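You operate a simulated robot arm through the tools that you are given. There is no shell and no other tool.

You are at the controls of a simulated robot arm. One attempt, no reset.

Task
Fill the boiler to about the Max line, switch it on and test the steamer once the lamp is green.
Fine: Water before power, green lever shut again; white lever open; a blast on the orange paddle; no spills.

Only the result counts: the job must be done as asked and must still hold three seconds after the hand-in. Knocking over, shifting, dropping, spilling or breaking anything else fails it.

Robot
A 7-joint arm with a three-finger gripper, fixed in place. Base frame: the origin is at the foot of the arm, x ahead of it, y to its left, z up; the work surface is at about z = 800. Readings come in mm, degrees, newtons and seconds.
With the tool pointing down near the work surface it reaches from about 520 to 960 mm from the base axis. Its first joint turns from -166.0 to 166.0 degrees. Payload 2.69 kg.
The TCP is the grasp point between the finger pads, 29 mm short of the fingertips. In the tool frame z runs along the fingers and y along their closing line. The gripper opens to 120 mm. The gripper's body begins 78 mm behind the TCP.
Orientation is that of the tool frame in the base frame, as a unit quaternion [w, x, y, z]. With the fingers straight down and closing along the base's y, the tool's x points along the base's -x, its y along +y and its z along -z.

Tools
- The arm moves only by the tool step_arm. Its argument "increments" is a list of rows, each a list of 7 numbers: the shift along the base's x, y, z in mm, then the turn, a rotation vector about the base's x, y, z in degrees, then the finger opening in mm, from 0 to 120. In form: [[dx, dy, dz, wx, wy, wz, jaw], ...]. A call has 1 to 20 rows; each row is the pose to reach, as a shift and turn from the pose commanded when the call began. Each row takes 0.2 s and may step no farther than 50 mm and 8.6 degrees from the row before; otherwise, or with a gripper value out of range, the whole call is refused. A pose out of reach is approached as far as the arm can. The call stops where the force on the tool passes 40 N (or 10 N more than at its start, if that is more) or the arm is blocked; 0.2 s more then pass. Each finger halts on what it meets, pressing with about 29 N; the grip force reading is that of the motor and also rises with nothing between the fingers. The clock runs only during rows and for 0.2 s after the last one: add rows that repeat a pose to give the fingers time. It gives the time, the measured TCP pose, the force on the tool (base axes), the opening and the grip force at its end, in the units of the frame above (readings bear some noise), with the torque about the TCP (base axes, N m) and any sound that the robot's microphone picked up.
- Cameras (640 x 400 px; columns grow to the right, rows downward): "scene" is fixed at [222.4, -650, 2008.9]; the picture's right is [0.45, -0.89, 0.00], its down [-0.82, -0.41, -0.39] and it looks along [0.35, 0.18, -0.92] (base axes); focal length 312 px, centre (320, 200). "wrist" rides on the gripper at [63, 0, -104] in the tool frame; the picture's right is [0.00, 1.00, 0.00], its down [-0.83, 0.00, -0.56] and it looks along [-0.56, 0.00, 0.83] (tool axes); focal length 275 px, centre (320, 200). There is no depth. A picture from a camera that has moved, and an enlarged one, comes with that camera's place and axes in the base frame and with its lens.
- snapshot(camera): a new picture of that camera. No time passes.
- lift_body(by): slides the trunk up (or, below 0, down) by that many mm; the arm rides with it, the base frame stays. It gives what a move gives, with no picture.
- enlarge(camera, box): a new picture of the part [left, top, right, bottom] of that camera's present view, enlarged. No time passes.
- close_job(): hands the job in; it is judged then, once.

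Nothing tells you positions but the pictures and the camera data. Unless the task says otherwise, let go and move clear before handing in.

The tools are called after "Request:" by a JSON object that holds its "api" and its "payload". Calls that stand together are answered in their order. step_arm: Moves the arm, as the interface text tells. Its arguments: {"type":"object","properties":{"increments":{"type":"array"}},"required":["increments"]} The other tools are called the same way: lift_body (by) slides the trunk up or down; snapshot (camera) takes a picture; enlarge (camera, box) takes an enlarged picture of a part of a camera's view; close_job () hands the job in.

At the start:

```text
time: 0.0
tool_pos: [432.7, -264.2, 1510.6]
tcp_rot: [0.0, -0.001, 1.0, 0.0]
contact_force: [-0.6, -0.2, -0.8]
ft_torque: [0.03, -0.02, -0.02]
finger_gap: 120.2
gripper_force: 0.1
trunk travel left (down, up): [-467.0, 119.0]
```

scene: 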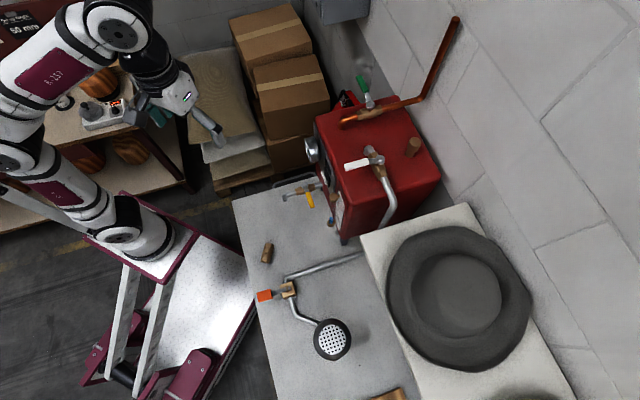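
wrist: 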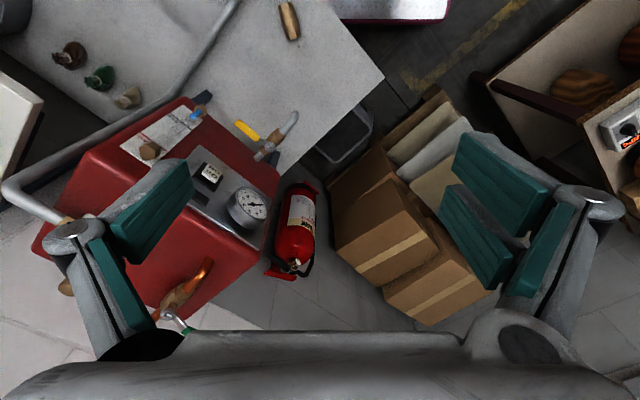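

I see a red boiler on a grey bench with a green valve at the back (on a copper feed pipe), a white lever on top and an orange paddle at the end of a steam line. Before moving, I'll look closer at each part.

Request:
{"api": "enlarge", "payload": {"camera": "scene", "box": [290, 60, 450, 160]}}

Request:
{"api": "enlarge", "payload": {"camera": "scene", "box": [280, 130, 440, 230]}}

Request:
{"api": "enlarge", "payload": {"camera": "scene", "box": [230, 230, 390, 370]}}

Request:
{"api": "enlarge", "payload": {"camera": "wrist", "box": [40, 80, 300, 240]}}

Request:
{"api": "enlarge", "payload": {"camera": "wrist", "box": [0, 0, 320, 200]}}

Request:
{"api": "enlarge", "payload": {"camera": "wrist", "box": [100, 220, 300, 345]}}

```text
4.00 times, centred on (370, 110) of scene
camera zoom: at [222.4, -650.0, 2008.9], right [0.45, -0.89, 0.0], down [-0.82, -0.41, -0.39], along [0.35, 0.18, -0.92], focal length 1249 px, centre (120, 560)
```

zoom: 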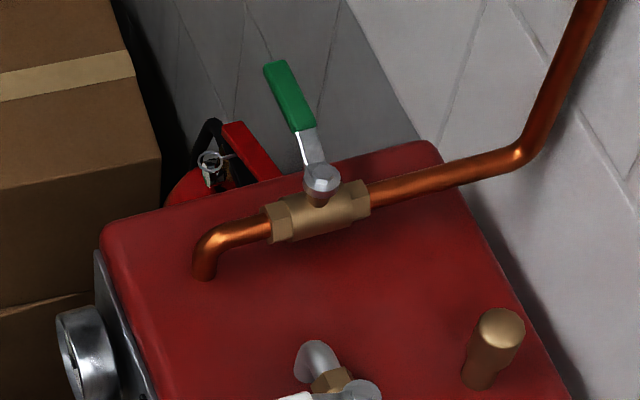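

```text
4.00 times, centred on (360, 180) of scene
camera zoom: at [222.4, -650.0, 2008.9], right [0.45, -0.89, 0.0], down [-0.82, -0.41, -0.39], along [0.35, 0.18, -0.92], focal length 1249 px, centre (160, 280)
```

zoom: 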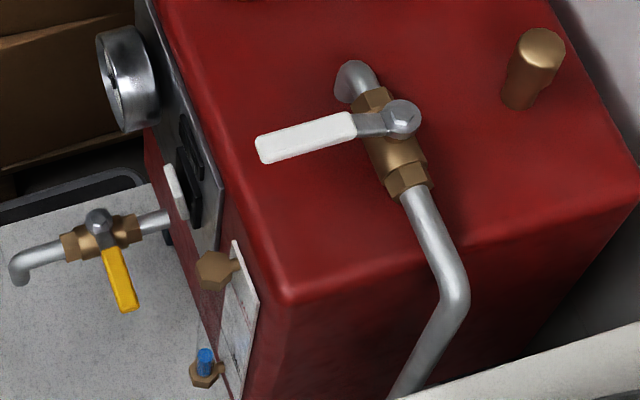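

```text
2.86 times, centred on (310, 300) of scene
camera zoom: at [222.4, -650.0, 2008.9], right [0.45, -0.89, 0.0], down [-0.82, -0.41, -0.39], along [0.35, 0.18, -0.92], focal length 892 px, centre (349, -86)
```

zoom: 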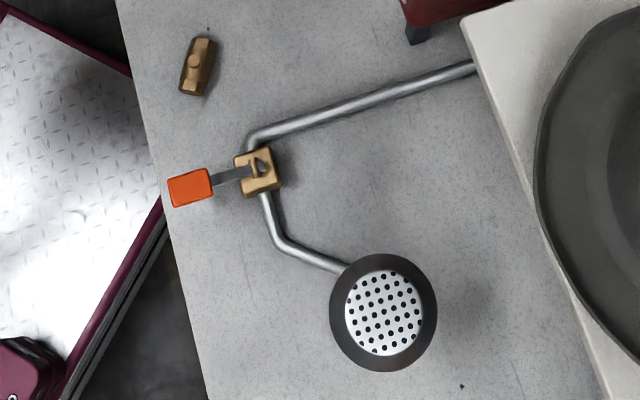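

```text
2.46 times, centred on (170, 160) of wrist
camera zoom: at [370.6, -265.5, 1613.4], right [0.0, 1.0, 0.0], down [0.83, 0.0, 0.56], along [0.56, 0.0, -0.83], focal length 678 px, centre (689, 298)
```

zoom: 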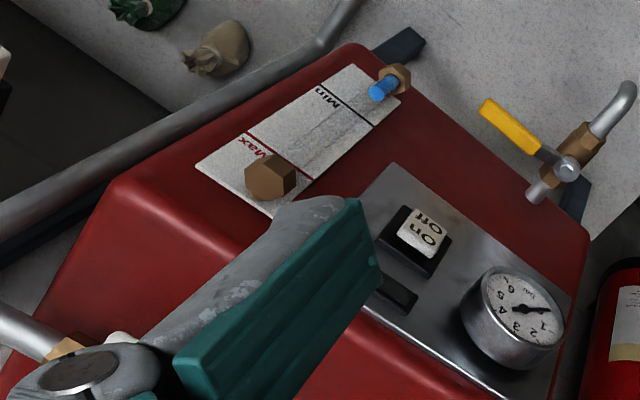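

```text
2.00 times, centred on (160, 100) of wrist
camera zoom: at [370.6, -265.5, 1613.4], right [0.0, 1.0, 0.0], down [0.83, 0.0, 0.56], along [0.56, 0.0, -0.83], focal length 551 px, centre (640, 400)
```

zoom: 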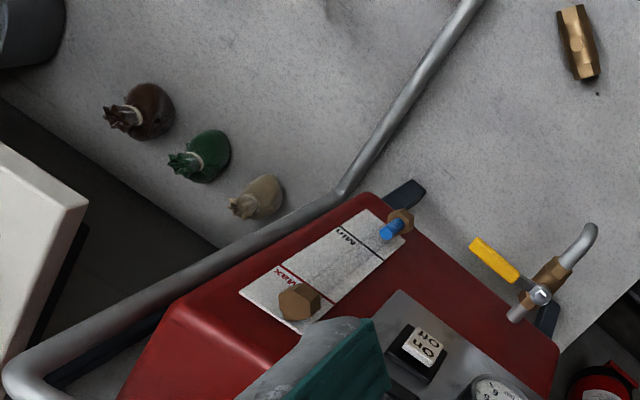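

```text
3.20 times, centred on (200, 282) of wrist
camera zoom: at [370.6, -265.5, 1613.4], right [0.0, 1.0, 0.0], down [0.83, 0.0, 0.56], along [0.56, 0.0, -0.83], focal length 881 px, centre (704, -64)
```

zoom: 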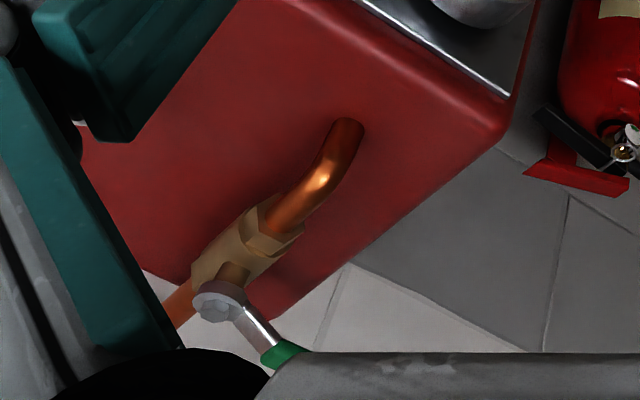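

The green and white levers both stand across their pipes, so both valves look closed, and the sight glass shows a short blue column near the bottom. I'll turn the wrist about -45° in place so its camera faces the boiler's front panel.

Request:
{"api": "step_arm", "payload": {"increments": [[0, 0, 0, 0, 0, -8, 120], [0, 0, 0, 0, 0, -16, 120], [0, 0, 0, 0, 0, -24, 120], [0, 0, 0, 0, 0, -32, 120], [0, 0, 0, 0, 0, -40, 120], [0, 0, 0, 0, 0, -45, 120], [0, 0, 0, 0, 0, -45, 120]]}}

Request:
{"api": "snapshot", "payload": {"camera": "wrist"}}

Request:
{"api": "snapshot", "payload": {"camera": "scene"}}

```text
time: 1.6
tool_pos: [433.1, -265.3, 1509.5]
tcp_rot: [0.0, 0.383, 0.924, 0.0]
contact_force: [-0.5, 0.4, 0.6]
ft_torque: [-0.02, 0.03, 0.02]
finger_gap: 119.7
gripper_force: 0.0
trunk travel left (down, up): [-467.0, 119.0]
```

```text
taken
camera wrist: at [389.0, -220.8, 1613.4], right [0.7, 0.71, 0.0], down [0.59, -0.59, 0.56], along [0.39, -0.39, -0.83], focal length 275 px, centre (320, 200)
```

wrist: 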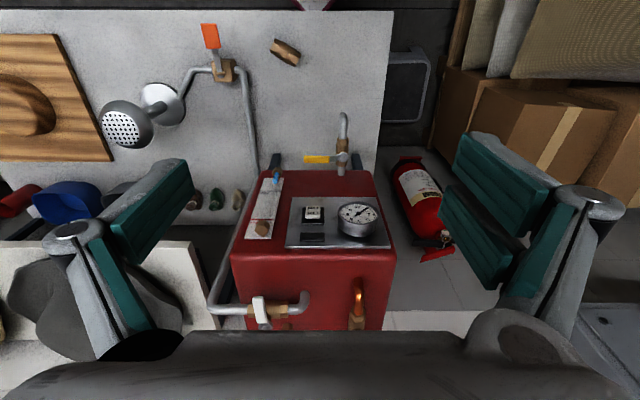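

```text
taken
```

scene: 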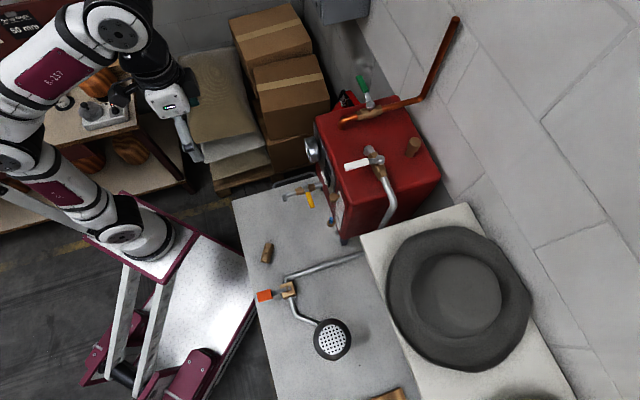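

The boiler now sits square in the wrist view, turned 45° in the base frame. I'll zoom in on the panel, the sight glass, the valves and the paddle.

Request:
{"api": "enlarge", "payload": {"camera": "wrist", "box": [230, 160, 400, 266]}}

Request:
{"api": "enlarge", "payload": {"camera": "wrist", "box": [240, 165, 310, 245]}}

Request:
{"api": "enlarge", "payload": {"camera": "wrist", "box": [200, 250, 400, 335]}}

Request:
{"api": "enlarge", "payload": {"camera": "wrist", "box": [90, 10, 270, 160]}}

Request:
{"api": "enlarge", "payload": {"camera": "wrist", "box": [290, 100, 370, 180]}}

```text
3.76 times, centred on (315, 213) of wrist
camera zoom: at [389.0, -220.8, 1613.4], right [0.7, 0.71, 0.0], down [0.59, -0.59, 0.56], along [0.39, -0.39, -0.83], focal length 1036 px, centre (339, 151)
```

zoom: 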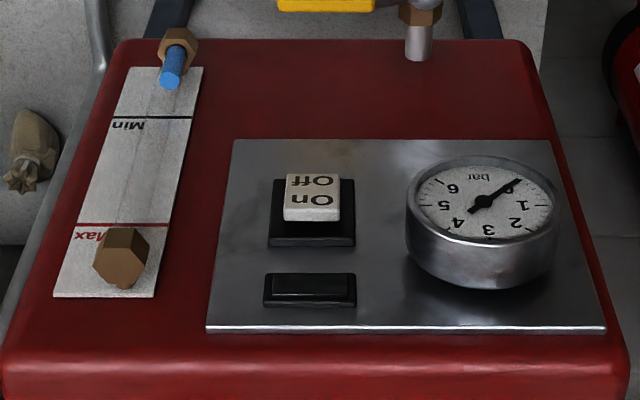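

```text
5.00 times, centred on (275, 205) of wrist
camera zoom: at [389.0, -220.8, 1613.4], right [0.7, 0.71, 0.0], down [0.59, -0.59, 0.56], along [0.39, -0.39, -0.83], focal length 1376 px, centre (545, 175)
```

zoom: 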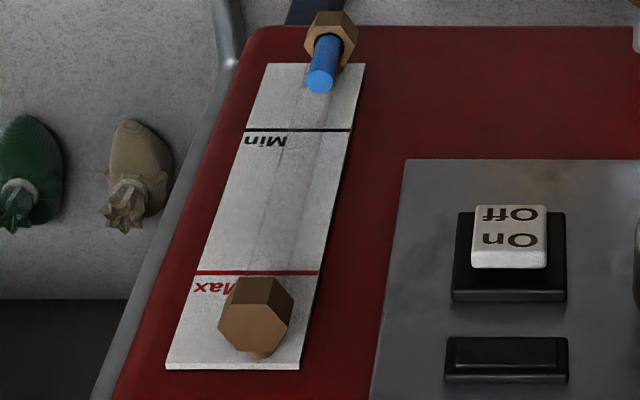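

```text
3.20 times, centred on (300, 292) of wrist
camera zoom: at [389.0, -220.8, 1613.4], right [0.7, 0.71, 0.0], down [0.59, -0.59, 0.56], along [0.39, -0.39, -0.83], focal length 881 px, centre (384, -96)
```

zoom: 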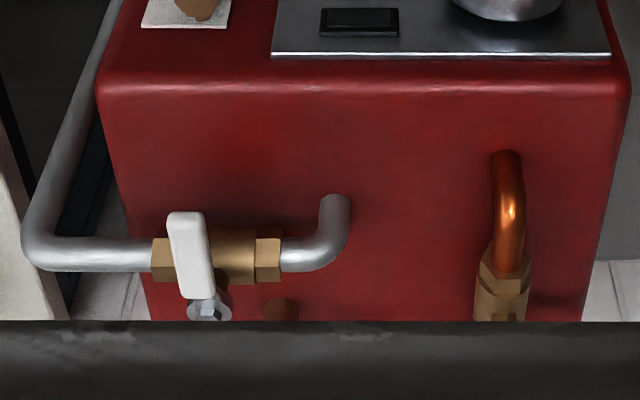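

```text
2.67 times, centred on (180, 85) of wrist
camera zoom: at [389.0, -220.8, 1613.4], right [0.7, 0.71, 0.0], down [0.59, -0.59, 0.56], along [0.39, -0.39, -0.83], focal length 734 px, centre (693, 507)
```

zoom: 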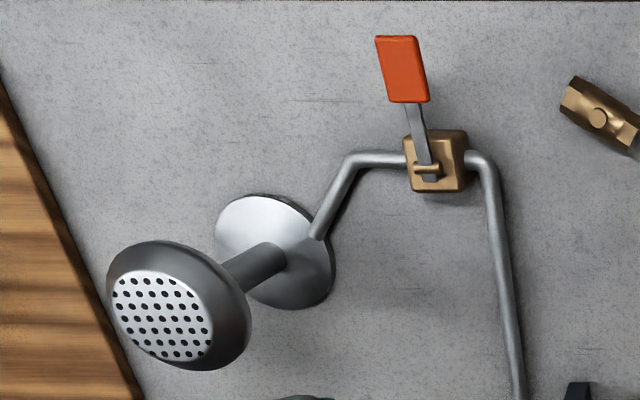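

```text
5.00 times, centred on (330, 140) of wrist
camera zoom: at [389.0, -220.8, 1613.4], right [0.7, 0.71, 0.0], down [0.59, -0.59, 0.56], along [0.39, -0.39, -0.83], focal length 1376 px, centre (270, 500)
```

zoom: 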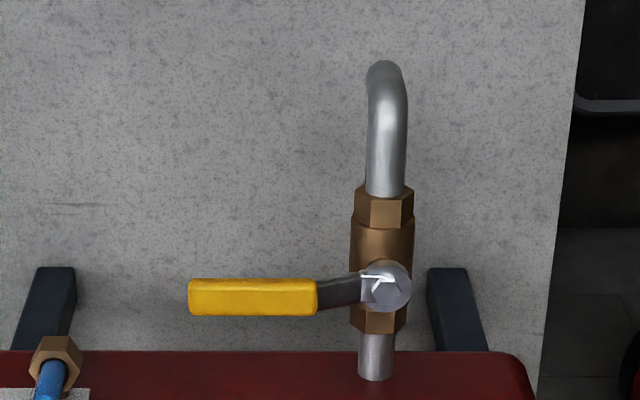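

Measured from the pictures, the boiler's green valve pivot is near (794, -520, 1332) with its lever pointing along +45°. The white valve pivot is near (644, -608, 1335), the switch near (615, -467, 1170) and the orange pad near (244, -425, 887). Next I'll fly high above the boiler to look at the green lever.

Request:
{"api": "step_arm", "payload": {"increments": [[43, -18, 5, 0, 0, 0, 120], [86, -37, 10, 0, 0, 0, 120], [129, -55, 15, 0, 0, 0, 120], [172, -74, 15, 0, 0, 0, 120], [215, -92, 15, 0, 0, 0, 120], [258, -110, 15, 0, 0, 0, 120], [290, -125, 15, 0, 0, 0, 120], [290, -125, 15, 0, 0, 0, 120]]}}

Request:
{"api": "snapshot", "payload": {"camera": "wrist"}}

Request:
{"api": "snapshot", "payload": {"camera": "scene"}}

Request:
{"api": "enlarge", "payload": {"camera": "scene", "box": [315, 185, 355, 225]}}

```text
time: 3.4
tool_pos: [640.3, -324.6, 1448.6]
tcp_rot: [0.012, 0.378, 0.926, -0.006]
contact_force: [1.7, 0.7, -0.8]
ft_torque: [-0.04, 0.17, -0.03]
finger_gap: 120.2
gripper_force: 0.1
out of reach, approached as far as the arm can: row 1, 2, 3, 4, 5, 6, 7, 8
trunk travel left (down, up): [-467.0, 119.0]
```

```text
taken
camera wrist: at [594.0, -277.0, 1550.7], right [0.7, 0.72, 0.0], down [0.59, -0.57, 0.58], along [0.41, -0.41, -0.82], focal length 275 px, centre (320, 200)
```

wrist: 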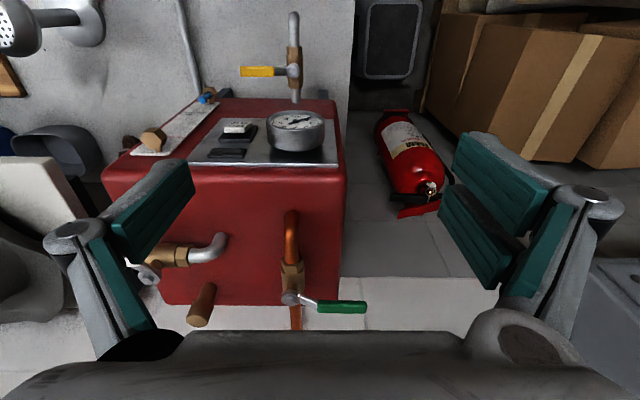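

```text
taken
```

scene: 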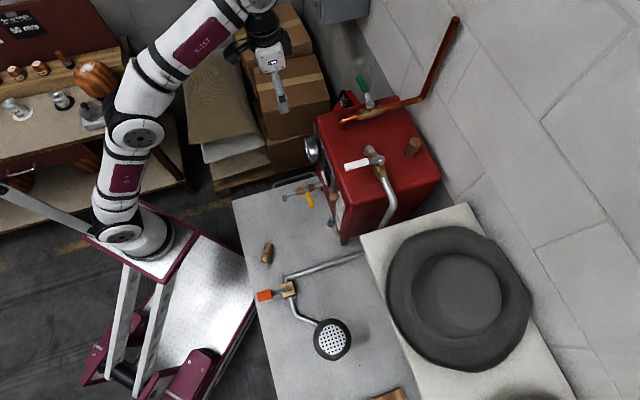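

```text
10.00 times, centred on (335, 205) of scene
camera zoom: at [222.4, -650.0, 2008.9], right [0.45, -0.89, 0.0], down [-0.82, -0.41, -0.39], along [0.35, 0.18, -0.92], focal length 3124 px, centre (170, 150)
```

zoom: 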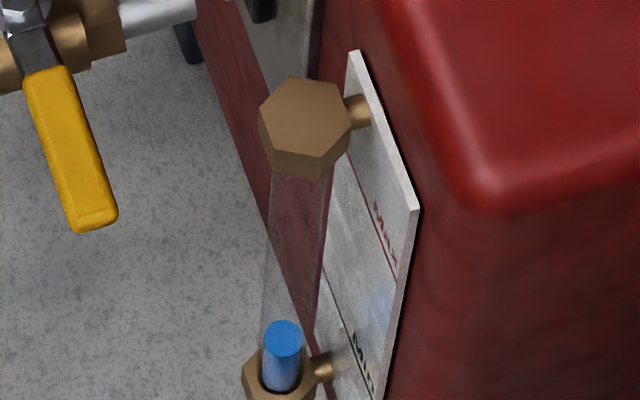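

The arm hit its reach limit here because the shoulder sits too low for this height. I'll raise the trunk by 115 mm and try again, and the scene camera can still read the sight glass clearly.

Request:
{"api": "lift_body", "payload": {"by": 115}}

Request:
{"api": "enlarge", "payload": {"camera": "wrist", "box": [240, 180, 400, 335]}}

Request:
{"api": "snapshot", "payload": {"camera": "scene"}}

```text
time: 4.9
tool_pos: [511.3, -324.1, 1564.9]
tcp_rot: [0.014, 0.378, 0.925, -0.006]
contact_force: [0.6, 0.2, 1.2]
ft_torque: [0.0, 0.02, 0.02]
finger_gap: 120.0
gripper_force: 0.0
trunk travel left (down, up): [-582.0, 4.0]
```

```text
2.58 times, centred on (320, 258) of wrist
camera zoom: at [466.2, -276.7, 1666.6], right [0.7, 0.72, 0.0], down [0.58, -0.57, 0.58], along [0.41, -0.41, -0.81], focal length 710 px, centre (320, 52)
```

zoom: 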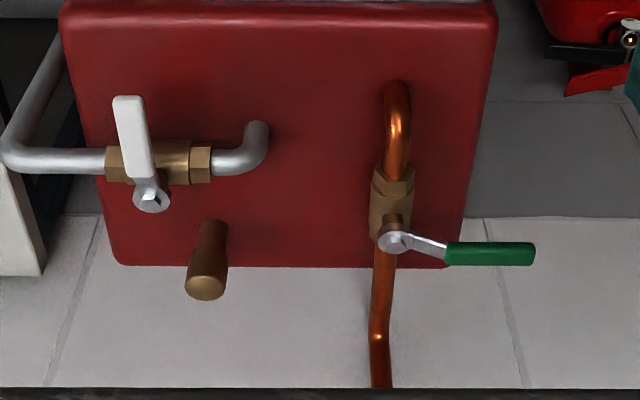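

```text
taken
```

scene: 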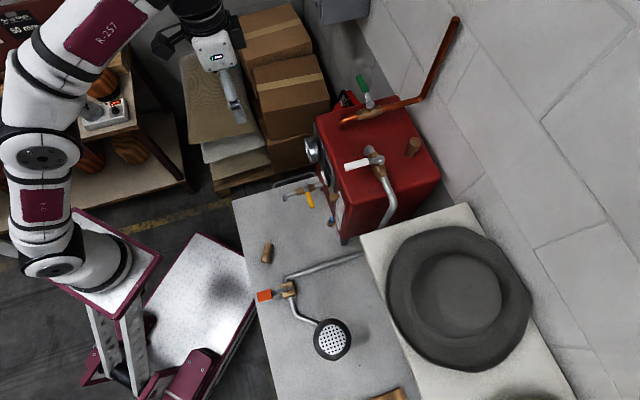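

The lift works like an inclined linkage: going up 115 mm also moved the arm back about 129 mm in x. I'll make a small test move to learn which commanded pose the offsets are measured from.

Request:
{"api": "step_arm", "payload": {"increments": [[0, 0, -30, 0, 0, 0, 120], [0, 0, -30, 0, 0, 0, 120]]}}

```text
time: 5.5
tool_pos: [511.8, -322.4, 1535.6]
tcp_rot: [0.014, 0.379, 0.925, -0.007]
contact_force: [1.1, -0.1, 0.5]
ft_torque: [-0.03, 0.0, 0.0]
finger_gap: 120.1
gripper_force: 0.0
trunk travel left (down, up): [-582.0, 4.0]
```

Offsets are measured from the actual pose. I'll correct the slight tilt and move over toward the green lever at a moderate height.

Request:
{"api": "step_arm", "payload": {"increments": [[44, -15, -12, 0.5, 0.5, -0.2, 120], [88, -30, -24, 1, 0.9, -0.3, 120], [132, -45, -36, 1.36, 1.17, -0.44, 120], [176, -58, -48, 1.36, 1.17, -0.44, 120], [221, -72, -60, 1.36, 1.17, -0.44, 120], [221, -72, -60, 1.36, 1.17, -0.44, 120]]}}

Request:
{"api": "snapshot", "payload": {"camera": "wrist"}}

Request:
{"api": "snapshot", "payload": {"camera": "scene"}}

```text
time: 6.9
tool_pos: [643.3, -338.6, 1425.2]
tcp_rot: [0.001, 0.383, 0.924, 0.001]
contact_force: [-1.2, 0.8, 2.2]
ft_torque: [-0.05, -0.13, -0.01]
finger_gap: 119.8
gripper_force: 0.1
out of reach, approached as far as the arm can: row 2, 3, 4, 5, 6
trunk travel left (down, up): [-582.0, 4.0]
```

```text
taken
camera wrist: at [598.8, -293.8, 1530.1], right [0.7, 0.71, 0.0], down [0.59, -0.58, 0.56], along [0.4, -0.39, -0.83], focal length 275 px, centre (320, 200)
```

wrist: 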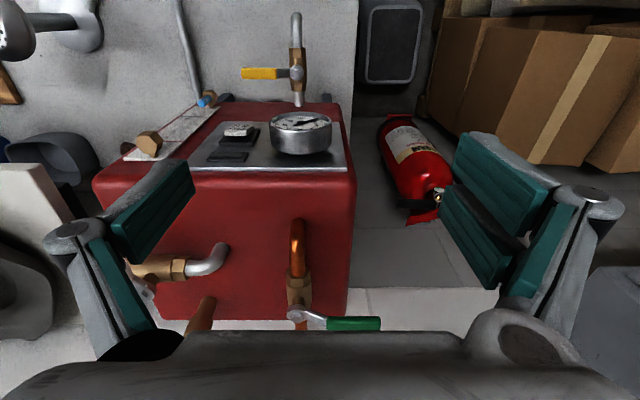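

```text
taken
```

scene: 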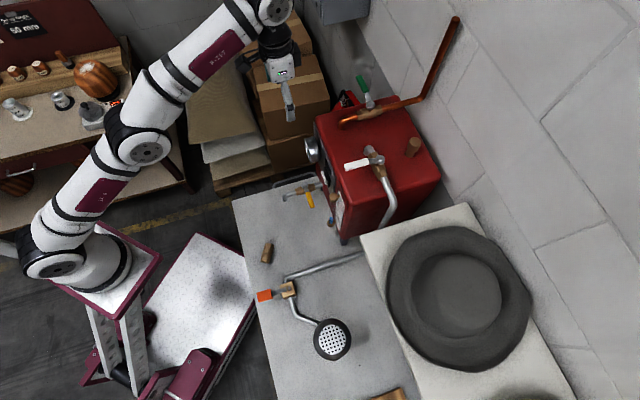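

With the tool straight down the arm is fully stretched before it reaches the green lever, so I'll have to tilt the tool outward. I'll back off, return the trunk to its starting height, and then tilt the tool 45° toward the boiler.

Request:
{"api": "step_arm", "payload": {"increments": [[-45, 5, 30, 0, 0, 0, 120], [-90, 10, 60, 0, 0, 0, 120], [-132, 17, 90, 0, 0, 0, 60], [-132, 17, 100, 0, 0, 0, 0], [-132, 17, 100, 0, 0, 0, 0]]}}

Request:
{"api": "lift_body", "payload": {"by": -115}}

```text
refused: row 1 steps farther than a row can; nothing moved
```

```text
time: 8.3
tool_pos: [642.5, -341.8, 1309.6]
tcp_rot: [0.0, 0.383, 0.924, 0.0]
contact_force: [-0.5, 0.3, 0.3]
ft_torque: [-0.03, -0.06, 0.0]
finger_gap: 119.8
gripper_force: 0.1
trunk travel left (down, up): [-467.0, 119.0]
```

The small retreat was refused for too large a step, but the trunk still came down. It was vertical this time and nothing touched. I'll check where everything is before going on.

Request:
{"api": "snapshot", "payload": {"camera": "scene"}}

Request:
{"api": "snapshot", "payload": {"camera": "wrist"}}

```text
taken
```

scene: 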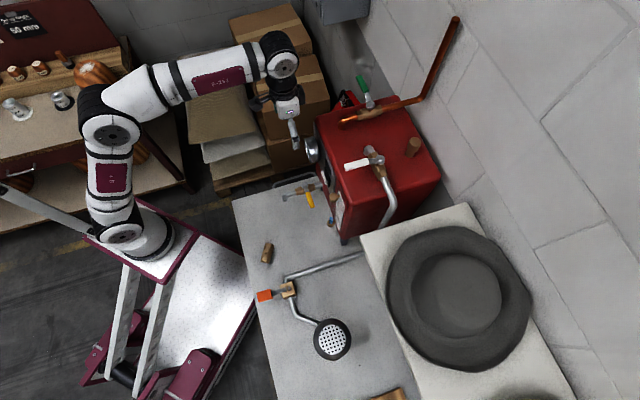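

```text
taken
camera wrist: at [598.9, -297.6, 1412.8], right [0.7, 0.71, 0.0], down [0.59, -0.59, 0.56], along [0.39, -0.39, -0.83], focal length 275 px, centre (320, 200)
```

wrist: 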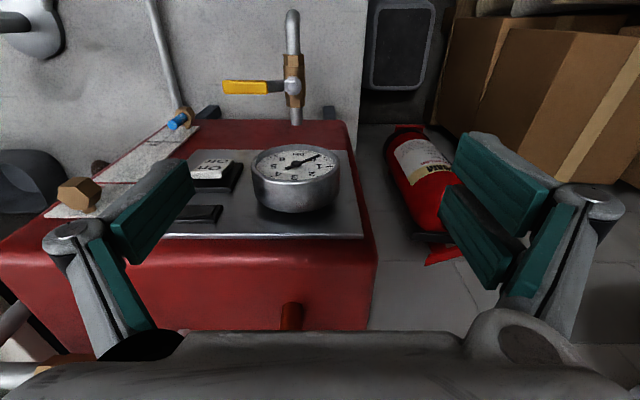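

The arm keeps TCP x and y during lifts, and the tool is clear in front of the boiler. I'll rise while tilting the tool 45° toward the boiler with the fingers closed.

Request:
{"api": "step_arm", "payload": {"increments": [[-5, 3, 25, -5.3, -5.3, 0, 100], [-10, 6, 50, -10.6, -10.6, 0, 60], [-15, 9, 75, -15.9, -15.9, 0, 30], [-20, 12, 100, -21.2, -21.2, 0, 0], [-20, 12, 125, -26.5, -26.5, 0, 0], [-20, 12, 140, -31.8, -31.8, 0, 0], [-20, 12, 140, -31.8, -31.8, 0, 0]]}}

Request:
{"api": "snapshot", "payload": {"camera": "wrist"}}

Request:
{"api": "snapshot", "payload": {"camera": "scene"}}

```text
time: 9.9
tool_pos: [624.0, -329.7, 1449.4]
tcp_rot: [0.354, 0.353, 0.853, -0.146]
contact_force: [-0.2, 0.0, 0.5]
ft_torque: [0.0, 0.03, 0.03]
finger_gap: 0.3
gripper_force: 28.7
trunk travel left (down, up): [-467.0, 119.0]
```

```text
taken
camera wrist: at [540.7, -246.2, 1477.9], right [0.7, 0.71, 0.0], down [0.14, -0.14, 0.98], along [0.7, -0.69, -0.19], focal length 275 px, centre (320, 200)
```

wrist: 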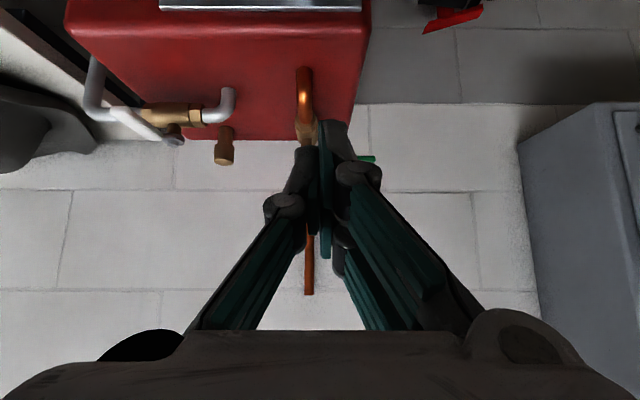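

```text
taken
```

scene: 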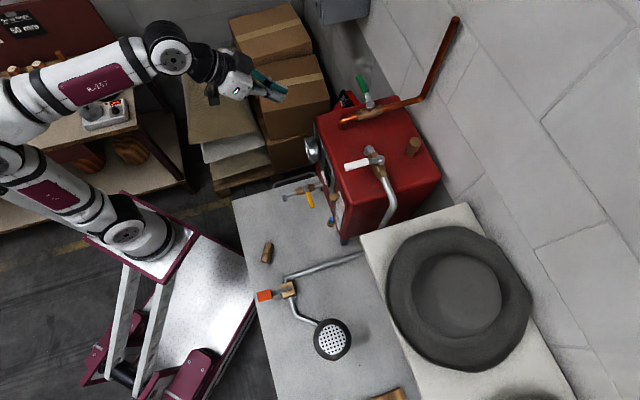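

The wrist picture is upside down in this pose because the camera sits under the hand, and the lever's green end shows just beyond the fingers. I'll zoom in to get its height.

Request:
{"api": "enlarge", "payload": {"camera": "wrist", "box": [280, 100, 400, 180]}}

Request:
{"api": "enlarge", "payload": {"camera": "scene", "box": [340, 65, 400, 125]}}

Request:
{"api": "enlarge", "payload": {"camera": "wrist", "box": [80, 80, 260, 180]}}

```text
5.00 times, centred on (340, 140) of wrist
camera zoom: at [540.7, -246.2, 1477.9], right [0.7, 0.71, 0.0], down [0.14, -0.14, 0.98], along [0.7, -0.69, -0.19], focal length 1376 px, centre (220, 500)
```

zoom: 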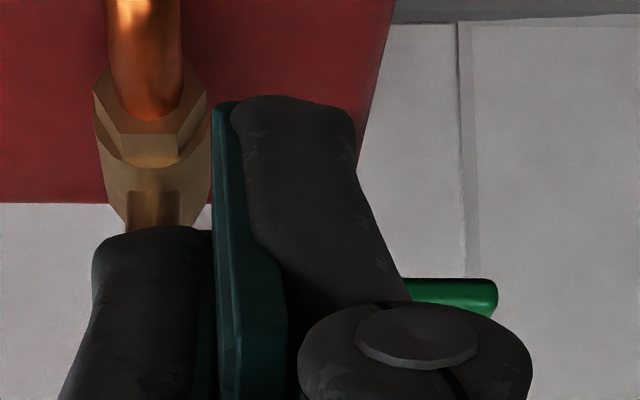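

```text
6.67 times, centred on (370, 95) of scene
camera zoom: at [222.4, -650.0, 2008.9], right [0.45, -0.89, 0.0], down [-0.82, -0.41, -0.39], along [0.35, 0.18, -0.92], focal length 2082 px, centre (-13, 900)
```

zoom: 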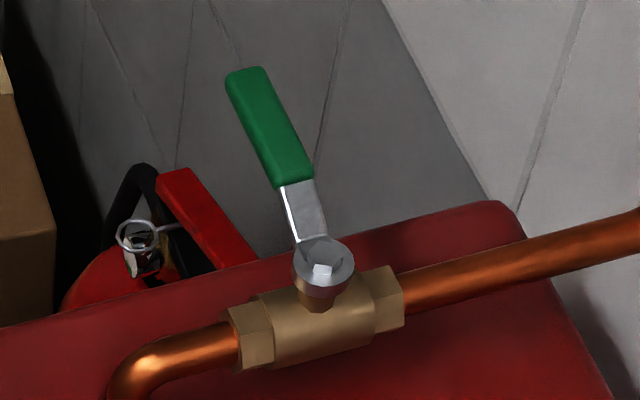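

```text
3.56 times, centred on (170, 130) of wrist
camera zoom: at [540.7, -246.2, 1477.9], right [0.7, 0.71, 0.0], down [0.14, -0.14, 0.98], along [0.7, -0.69, -0.19], focal length 979 px, centre (853, 449)
```

zoom: 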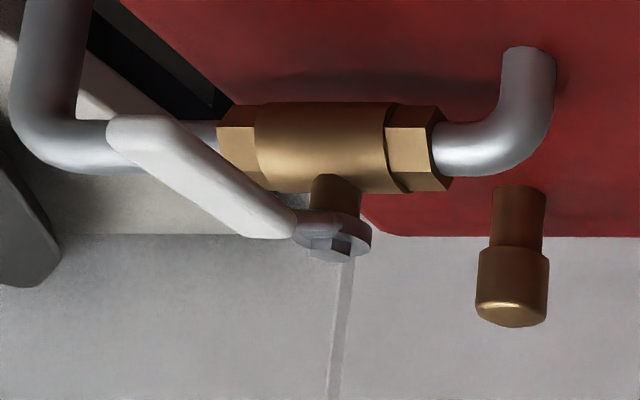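

The green handle runs about 60 mm along +45°, from W≈229 to 289 on the boiler's width axis, at z≈1340–1351. I'll come in along the tool axis with closed fingers tilted 50°, over the lever, so the tips end up behind it.

Request:
{"api": "step_arm", "payload": {"increments": [[38, -20, -7, -1.2, -1.2, 0, 0], [77, -40, -14, -2.4, -2.4, 0, 0], [115, -60, -21, -3.54, -3.54, 0, 0], [153, -81, -27, -3.54, -3.54, 0, 0], [191.7, -101, -34, -3.54, -3.54, 0, 0], [191.7, -101, -34, -3.54, -3.54, 0, 0]]}}

Request:
{"api": "snapshot", "payload": {"camera": "wrist"}}

Request:
{"api": "snapshot", "payload": {"camera": "scene"}}

```text
time: 11.3
tool_pos: [814.7, -430.6, 1413.2]
tcp_rot: [0.389, 0.347, 0.837, -0.162]
contact_force: [0.1, 0.4, 0.3]
ft_torque: [-0.03, 0.01, 0.04]
finger_gap: 0.0
gripper_force: 28.3
trunk travel left (down, up): [-467.0, 119.0]
```

```text
taken
camera wrist: at [730.3, -345.2, 1432.3], right [0.7, 0.71, 0.0], down [0.08, -0.07, 0.99], along [0.7, -0.7, -0.11], focal length 275 px, centre (320, 200)
```

wrist: 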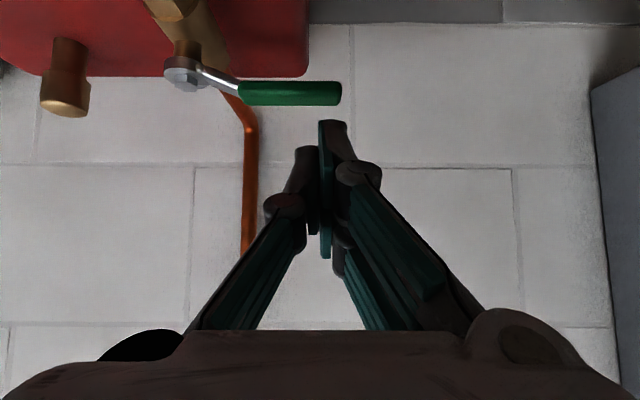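

```text
taken
```

scene: 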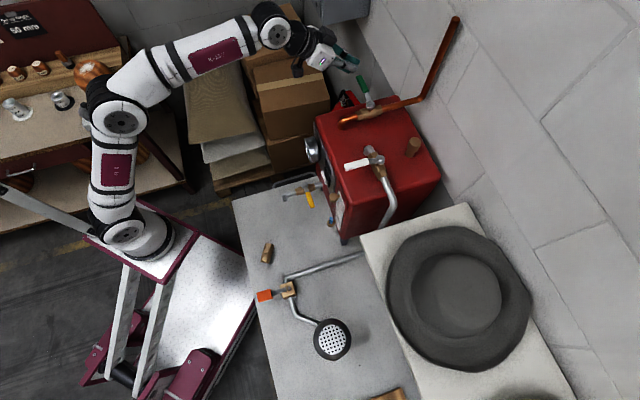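

The fingers line up with the outer end of the handle at W≈272. I'll slide over the lever along the tool axis so the tips sit behind it.

Request:
{"api": "step_arm", "payload": {"increments": [[14.1, -14.1, -10, 0, 0, 0, 0], [31.8, -31.8, -30, 0, 0, 0, 0], [49.5, -49.5, -52.4, 0, 0, 0, 0], [49.5, -49.5, -52.4, 0, 0, 0, 0]]}}

Request:
{"api": "snapshot", "payload": {"camera": "wrist"}}

Request:
{"api": "enlarge", "payload": {"camera": "scene", "box": [320, 45, 420, 125]}}

```text
time: 12.3
tool_pos: [864.6, -480.3, 1361.1]
tcp_rot: [0.389, 0.347, 0.838, -0.161]
contact_force: [0.6, -0.3, -0.1]
ft_torque: [0.0, 0.0, 0.02]
finger_gap: 0.1
gripper_force: 28.7
trunk travel left (down, up): [-467.0, 119.0]
```

```text
taken
camera wrist: at [779.8, -395.4, 1380.3], right [0.7, 0.71, 0.0], down [0.08, -0.07, 0.99], along [0.7, -0.7, -0.11], focal length 275 px, centre (320, 200)
```

wrist: 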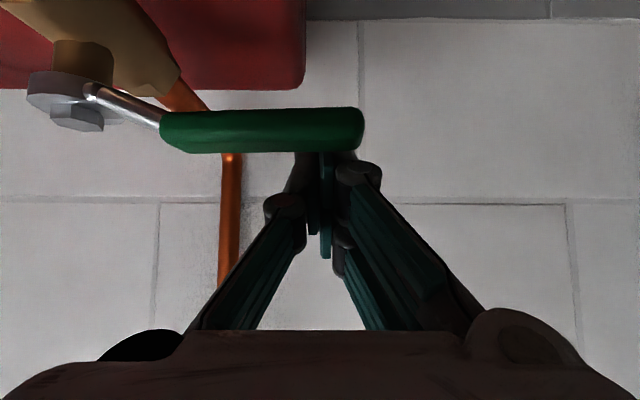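

```text
5.00 times, centred on (370, 85) of scene
camera zoom: at [222.4, -650.0, 2008.9], right [0.45, -0.89, 0.0], down [-0.82, -0.41, -0.39], along [0.35, 0.18, -0.92], focal length 1562 px, centre (70, 775)
```

zoom: 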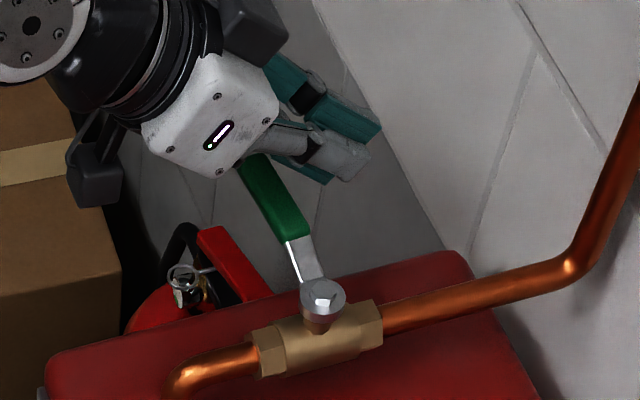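

The lever is now between the camera and the fingertips, so the tips are behind it. I'll pull gently back toward the front of the boiler and watch the force.

Request:
{"api": "step_arm", "payload": {"increments": [[-9.2, 9.2, 0, 0, 0, 0, 0], [-14.1, 17, 0, 0, 0, 0, 0], [-20.5, 23.3, 0, 0, 0, 0, 0], [-26.9, 29.7, 0, 0, 0, 0, 0]]}}

Request:
{"api": "snapshot", "payload": {"camera": "wrist"}}

Request:
{"api": "enlarge", "payload": {"camera": "scene", "box": [320, 45, 420, 125]}}

Request:
{"api": "enlarge", "payload": {"camera": "scene", "box": [315, 185, 355, 225]}}

```text
time: 13.3
tool_pos: [838.6, -450.3, 1362.3]
tcp_rot: [0.389, 0.348, 0.838, -0.162]
contact_force: [0.3, -0.6, 1.9]
ft_torque: [0.01, 0.04, -0.01]
finger_gap: 0.0
gripper_force: 28.7
trunk travel left (down, up): [-467.0, 119.0]
```

```text
taken
camera wrist: at [753.2, -365.8, 1380.5], right [0.7, 0.71, 0.0], down [0.08, -0.07, 0.99], along [0.7, -0.7, -0.11], focal length 275 px, centre (320, 200)
```

wrist: 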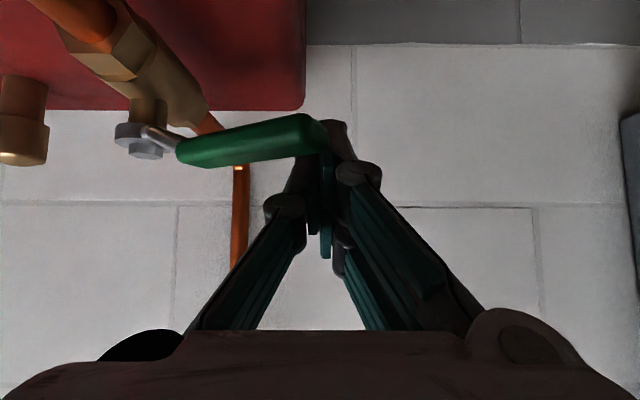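

```text
5.00 times, centred on (370, 85) of scene
camera zoom: at [222.4, -650.0, 2008.9], right [0.45, -0.89, 0.0], down [-0.82, -0.41, -0.39], along [0.35, 0.18, -0.92], focal length 1562 px, centre (70, 775)
```

zoom: 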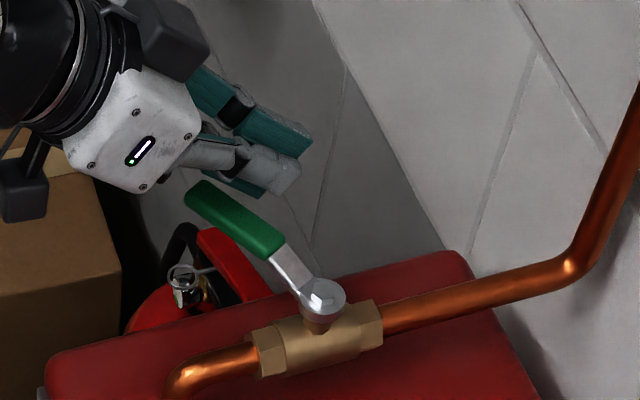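

```text
10.00 times, centred on (335, 205) of scene
camera zoom: at [222.4, -650.0, 2008.9], right [0.45, -0.89, 0.0], down [-0.82, -0.41, -0.39], along [0.35, 0.18, -0.92], focal length 3124 px, centre (170, 150)
```

zoom: 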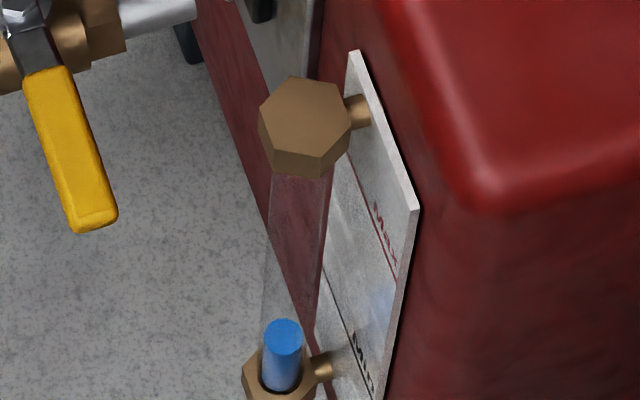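

The lever turns easily counter-clockwise with almost no force. I'll carry on along the arc to about 60° and check the level.

Request:
{"api": "step_arm", "payload": {"increments": [[-17.5, 9.5, 0, 0, 0, 0, 0], [-35.9, 14.2, 0, 0, 0, 0, 0], [-54.9, 14.1, 0, 0, 0, 0, 0]]}}

Request:
{"api": "snapshot", "payload": {"camera": "wrist"}}

Request:
{"api": "enlarge", "payload": {"camera": "scene", "box": [320, 45, 420, 125]}}

Request:
{"api": "enlarge", "payload": {"camera": "scene", "box": [315, 185, 355, 225]}}

```text
time: 14.1
tool_pos: [782.5, -437.6, 1361.7]
tcp_rot: [0.39, 0.347, 0.838, -0.161]
contact_force: [0.4, 1.0, 0.6]
ft_torque: [0.01, 0.01, 0.0]
finger_gap: 0.0
gripper_force: 28.4
trunk travel left (down, up): [-467.0, 119.0]
```

```text
taken
camera wrist: at [697.6, -351.3, 1380.8], right [0.7, 0.71, 0.0], down [0.08, -0.07, 0.99], along [0.7, -0.7, -0.11], focal length 275 px, centre (320, 200)
```

wrist: 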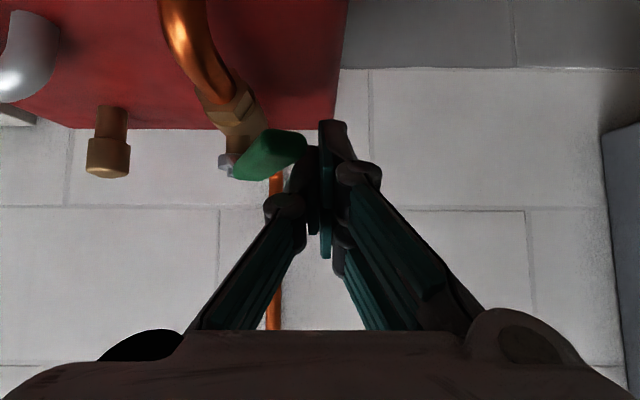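

```text
5.00 times, centred on (370, 85) of scene
camera zoom: at [222.4, -650.0, 2008.9], right [0.45, -0.89, 0.0], down [-0.82, -0.41, -0.39], along [0.35, 0.18, -0.92], focal length 1562 px, centre (70, 775)
```

zoom: 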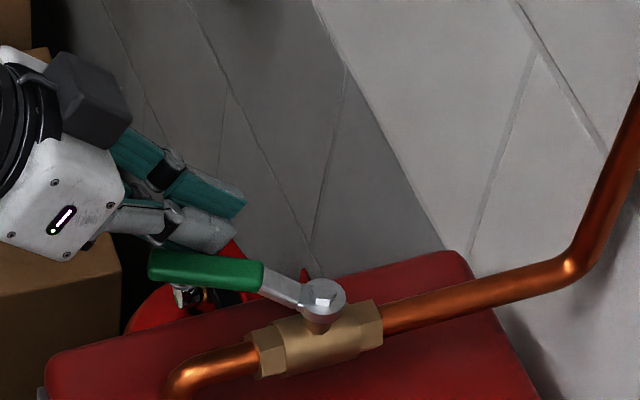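

```text
10.00 times, centred on (335, 205) of scene
camera zoom: at [222.4, -650.0, 2008.9], right [0.45, -0.89, 0.0], down [-0.82, -0.41, -0.39], along [0.35, 0.18, -0.92], focal length 3124 px, centre (170, 150)
```

zoom: 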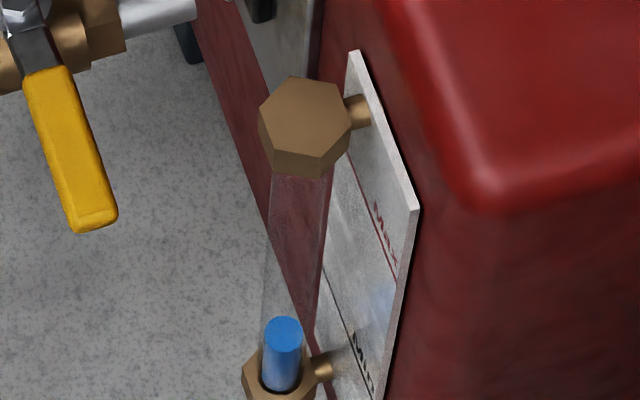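

The lever is about 55–60° open and the blue column has just started to rise slowly. I'll lift over the lever and set the fingers on its front side, ready to push it shut, while I measure the fill rate.

Request:
{"api": "step_arm", "payload": {"increments": [[0, 0, 40, 0, 0, 0, 0], [-45.7, -4.3, 42, 0, 0, 0, 0], [-45.7, -4.3, 10, 0, 0, 0, 0], [-45.7, -4.3, -14.5, 0, 0, 0, 0]]}}

Request:
{"api": "enlarge", "payload": {"camera": "scene", "box": [315, 185, 355, 225]}}

Request:
{"api": "enlarge", "payload": {"camera": "scene", "box": [320, 45, 420, 125]}}

Request:
{"api": "snapshot", "payload": {"camera": "wrist"}}

```text
time: 15.2
tool_pos: [738.3, -441.6, 1367.8]
tcp_rot: [0.406, 0.344, 0.831, -0.165]
contact_force: [-1.9, 3.0, 9.0]
ft_torque: [-0.07, -0.15, 0.05]
finger_gap: 0.0
gripper_force: 28.7
trunk travel left (down, up): [-467.0, 119.0]
stopped in row 4: the force on the tool passed its limit at 46 N (the readings are from after the stop); the commanded pose is now the measured one
```

```text
10.00 times, centred on (335, 205) of scene
camera zoom: at [222.4, -650.0, 2008.9], right [0.45, -0.89, 0.0], down [-0.82, -0.41, -0.39], along [0.35, 0.18, -0.92], focal length 3124 px, centre (170, 150)
```

zoom: 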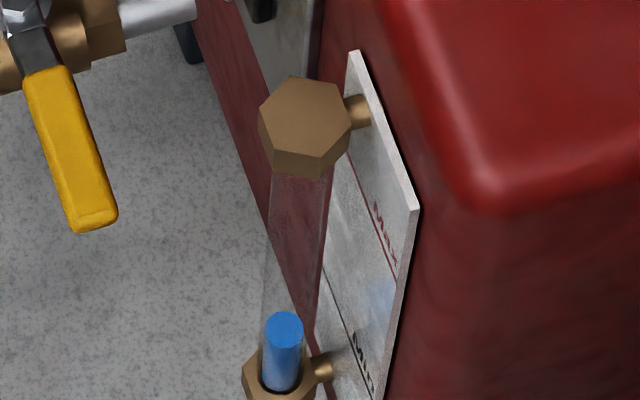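

```text
5.00 times, centred on (370, 85) of scene
camera zoom: at [222.4, -650.0, 2008.9], right [0.45, -0.89, 0.0], down [-0.82, -0.41, -0.39], along [0.35, 0.18, -0.92], focal length 1562 px, centre (70, 775)
```

zoom: 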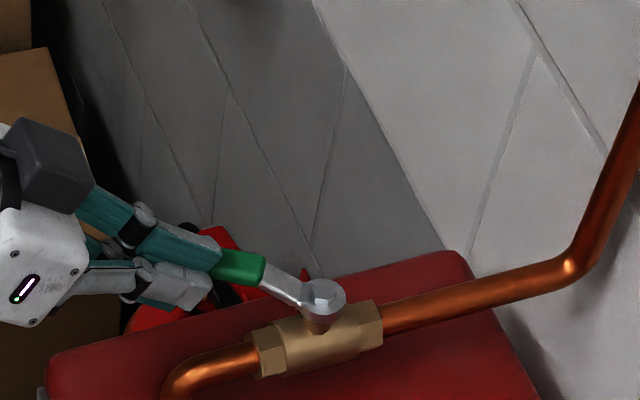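

```text
taken
camera wrist: at [654.1, -356.2, 1380.8], right [0.7, 0.71, 0.0], down [0.05, -0.05, 1.0], along [0.71, -0.7, -0.07], focal length 275 px, centre (320, 200)
```

wrist: 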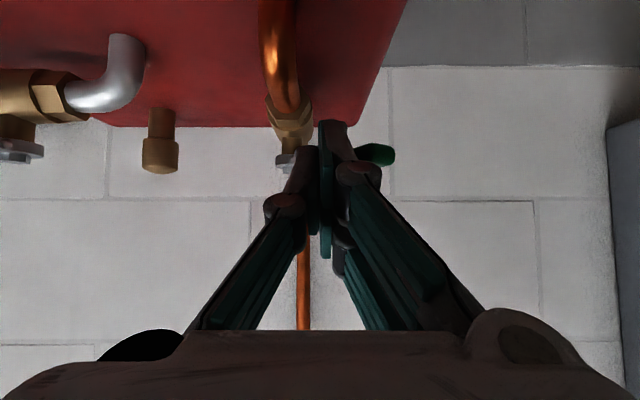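

The fingertips touched down on top of the lever instead of in front of it, and the move stopped safely. The column is rising at about 4 mm/s. I'll lift, shift 16 mm further clear of the lever, and lower again.

Request:
{"api": "step_arm", "payload": {"increments": [[0, 0, 20, 0.7, 0.7, 0, 0], [-11.5, -11.5, 22, 1.5, 1.5, 0, 0], [-11.5, -11.5, 0, 1.5, 1.5, 0, 0], [-11.5, -11.5, -20, 1.5, 1.5, 0, 0]]}}

Request:
{"api": "enlarge", "payload": {"camera": "scene", "box": [315, 185, 355, 225]}}

Request:
{"api": "enlarge", "payload": {"camera": "scene", "box": [320, 45, 420, 125]}}

Request:
{"api": "snapshot", "payload": {"camera": "wrist"}}

```text
time: 16.2
tool_pos: [728.2, -452.5, 1345.6]
tcp_rot: [0.391, 0.347, 0.838, -0.159]
contact_force: [2.7, -1.0, 7.3]
ft_torque: [-0.02, -0.11, 0.03]
finger_gap: 0.1
gripper_force: 28.3
trunk travel left (down, up): [-467.0, 119.0]
```

```text
10.00 times, centred on (335, 205) of scene
camera zoom: at [222.4, -650.0, 2008.9], right [0.45, -0.89, 0.0], down [-0.82, -0.41, -0.39], along [0.35, 0.18, -0.92], focal length 3124 px, centre (170, 150)
```

zoom: 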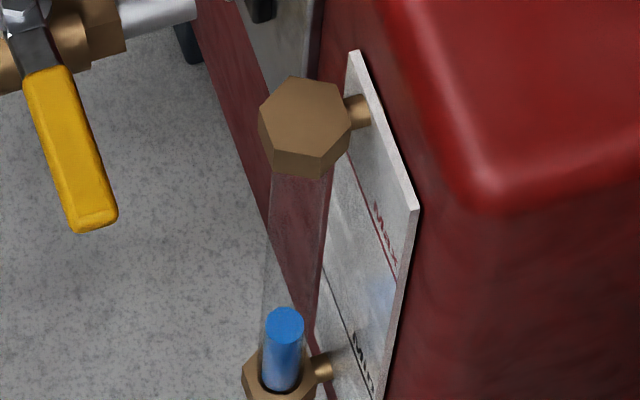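

```text
5.00 times, centred on (370, 85) of scene
camera zoom: at [222.4, -650.0, 2008.9], right [0.45, -0.89, 0.0], down [-0.82, -0.41, -0.39], along [0.35, 0.18, -0.92], focal length 1562 px, centre (70, 775)
```

zoom: 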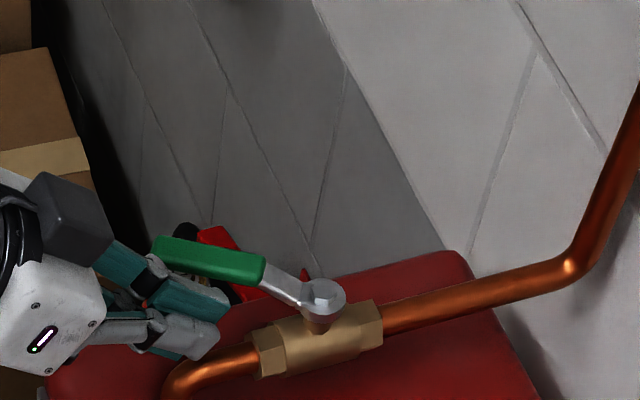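

```text
taken
camera wrist: at [643.4, -368.7, 1364.3], right [0.7, 0.71, 0.0], down [0.08, -0.08, 0.99], along [0.71, -0.7, -0.11], focal length 275 px, centre (320, 200)
```

wrist: 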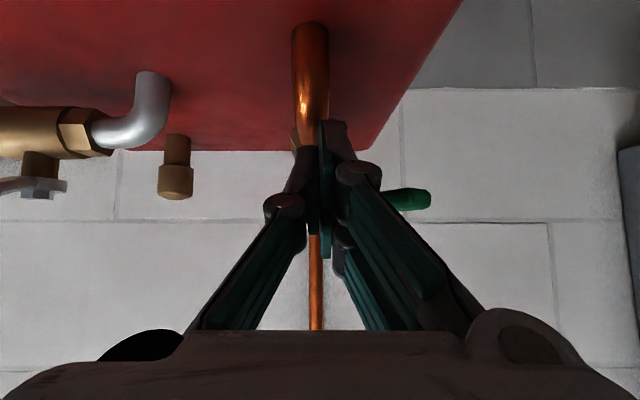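

There's a light 7 N touch on the copper pipe, so I'll rise 5 mm and wait there. At this opening the level needs roughly another 30 s, so I'll check it after each wait.

Request:
{"api": "step_arm", "payload": {"increments": [[0, 0, 5, 0, 0, 0, 0], [0, 0, 5, 0, 0, 0, 0], [0, 0, 5, 0, 0, 0, 0], [0, 0, 5, 0, 0, 0, 0], [0, 0, 5, 0, 0, 0, 0], [0, 0, 5, 0, 0, 0, 0], [0, 0, 5, 0, 0, 0, 0], [0, 0, 5, 0, 0, 0, 0], [0, 0, 5, 0, 0, 0, 0], [0, 0, 5, 0, 0, 0, 0], [0, 0, 5, 0, 0, 0, 0], [0, 0, 5, 0, 0, 0, 0], [0, 0, 5, 0, 0, 0, 0], [0, 0, 5, 0, 0, 0, 0], [0, 0, 5, 0, 0, 0, 0], [0, 0, 5, 0, 0, 0, 0], [0, 0, 5, 0, 0, 0, 0], [0, 0, 5, 0, 0, 0, 0], [0, 0, 5, 0, 0, 0, 0], [0, 0, 5, 0, 0, 0, 0]]}}

Request:
{"api": "enlarge", "payload": {"camera": "scene", "box": [315, 185, 355, 225]}}

```text
time: 20.4
tool_pos: [727.8, -453.5, 1349.5]
tcp_rot: [0.389, 0.348, 0.838, -0.158]
contact_force: [0.3, -0.3, 0.7]
ft_torque: [-0.03, 0.01, 0.05]
finger_gap: 0.0
gripper_force: 28.1
trunk travel left (down, up): [-467.0, 119.0]
```

```text
10.00 times, centred on (335, 205) of scene
camera zoom: at [222.4, -650.0, 2008.9], right [0.45, -0.89, 0.0], down [-0.82, -0.41, -0.39], along [0.35, 0.18, -0.92], focal length 3124 px, centre (170, 150)
```

zoom: 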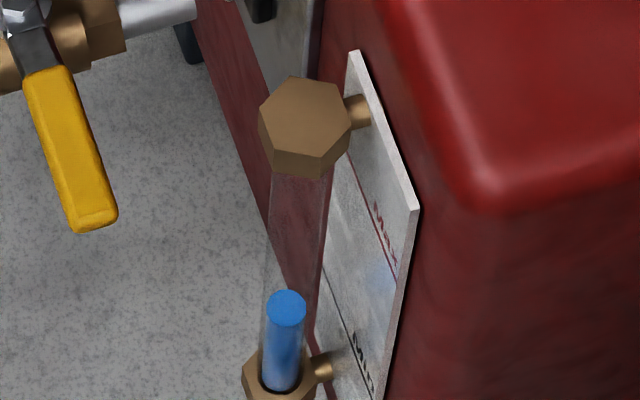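

The column is rising at about 4 px/s in this enlargement and needs roughly 27 s more to reach Max. I'll hold for about 12 s and look again.

Request:
{"api": "step_arm", "payload": {"increments": [[0, 0, 0, 0, 0, 0, 0], [0, 0, 0, 0, 0, 0, 0], [0, 0, 0, 0, 0, 0, 0], [0, 0, 0, 0, 0, 0, 0], [0, 0, 0, 0, 0, 0, 0], [0, 0, 0, 0, 0, 0, 0], [0, 0, 0, 0, 0, 0, 0], [0, 0, 0, 0, 0, 0, 0], [0, 0, 0, 0, 0, 0, 0], [0, 0, 0, 0, 0, 0, 0], [0, 0, 0, 0, 0, 0, 0], [0, 0, 0, 0, 0, 0, 0], [0, 0, 0, 0, 0, 0, 0], [0, 0, 0, 0, 0, 0, 0], [0, 0, 0, 0, 0, 0, 0], [0, 0, 0, 0, 0, 0, 0], [0, 0, 0, 0, 0, 0, 0], [0, 0, 0, 0, 0, 0, 0], [0, 0, 0, 0, 0, 0, 0], [0, 0, 0, 0, 0, 0, 0]]}}

Request:
{"api": "step_arm", "payload": {"increments": [[0, 0, 0, 0, 0, 0, 0], [0, 0, 0, 0, 0, 0, 0], [0, 0, 0, 0, 0, 0, 0], [0, 0, 0, 0, 0, 0, 0], [0, 0, 0, 0, 0, 0, 0], [0, 0, 0, 0, 0, 0, 0], [0, 0, 0, 0, 0, 0, 0], [0, 0, 0, 0, 0, 0, 0], [0, 0, 0, 0, 0, 0, 0], [0, 0, 0, 0, 0, 0, 0], [0, 0, 0, 0, 0, 0, 0], [0, 0, 0, 0, 0, 0, 0], [0, 0, 0, 0, 0, 0, 0], [0, 0, 0, 0, 0, 0, 0], [0, 0, 0, 0, 0, 0, 0], [0, 0, 0, 0, 0, 0, 0], [0, 0, 0, 0, 0, 0, 0], [0, 0, 0, 0, 0, 0, 0], [0, 0, 0, 0, 0, 0, 0], [0, 0, 0, 0, 0, 0, 0]]}}

Request:
{"api": "enlarge", "payload": {"camera": "scene", "box": [315, 185, 355, 225]}}

```text
time: 24.6
tool_pos: [727.5, -452.8, 1348.6]
tcp_rot: [0.389, 0.348, 0.838, -0.159]
contact_force: [0.2, -0.5, -0.2]
ft_torque: [0.01, 0.01, -0.01]
finger_gap: 0.0
gripper_force: 28.3
trunk travel left (down, up): [-467.0, 119.0]
```

```text
time: 28.8
tool_pos: [726.6, -454.3, 1348.0]
tcp_rot: [0.388, 0.348, 0.839, -0.158]
contact_force: [0.9, -0.6, -0.2]
ft_torque: [0.0, 0.01, 0.02]
finger_gap: 0.0
gripper_force: 28.3
trunk travel left (down, up): [-467.0, 119.0]
```

```text
10.00 times, centred on (335, 205) of scene
camera zoom: at [222.4, -650.0, 2008.9], right [0.45, -0.89, 0.0], down [-0.82, -0.41, -0.39], along [0.35, 0.18, -0.92], focal length 3124 px, centre (170, 150)
```

zoom: 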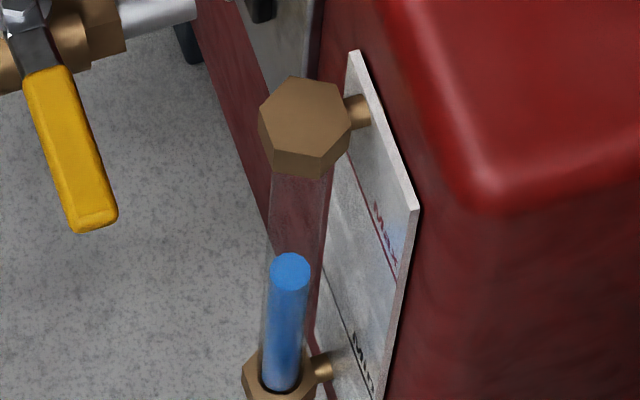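

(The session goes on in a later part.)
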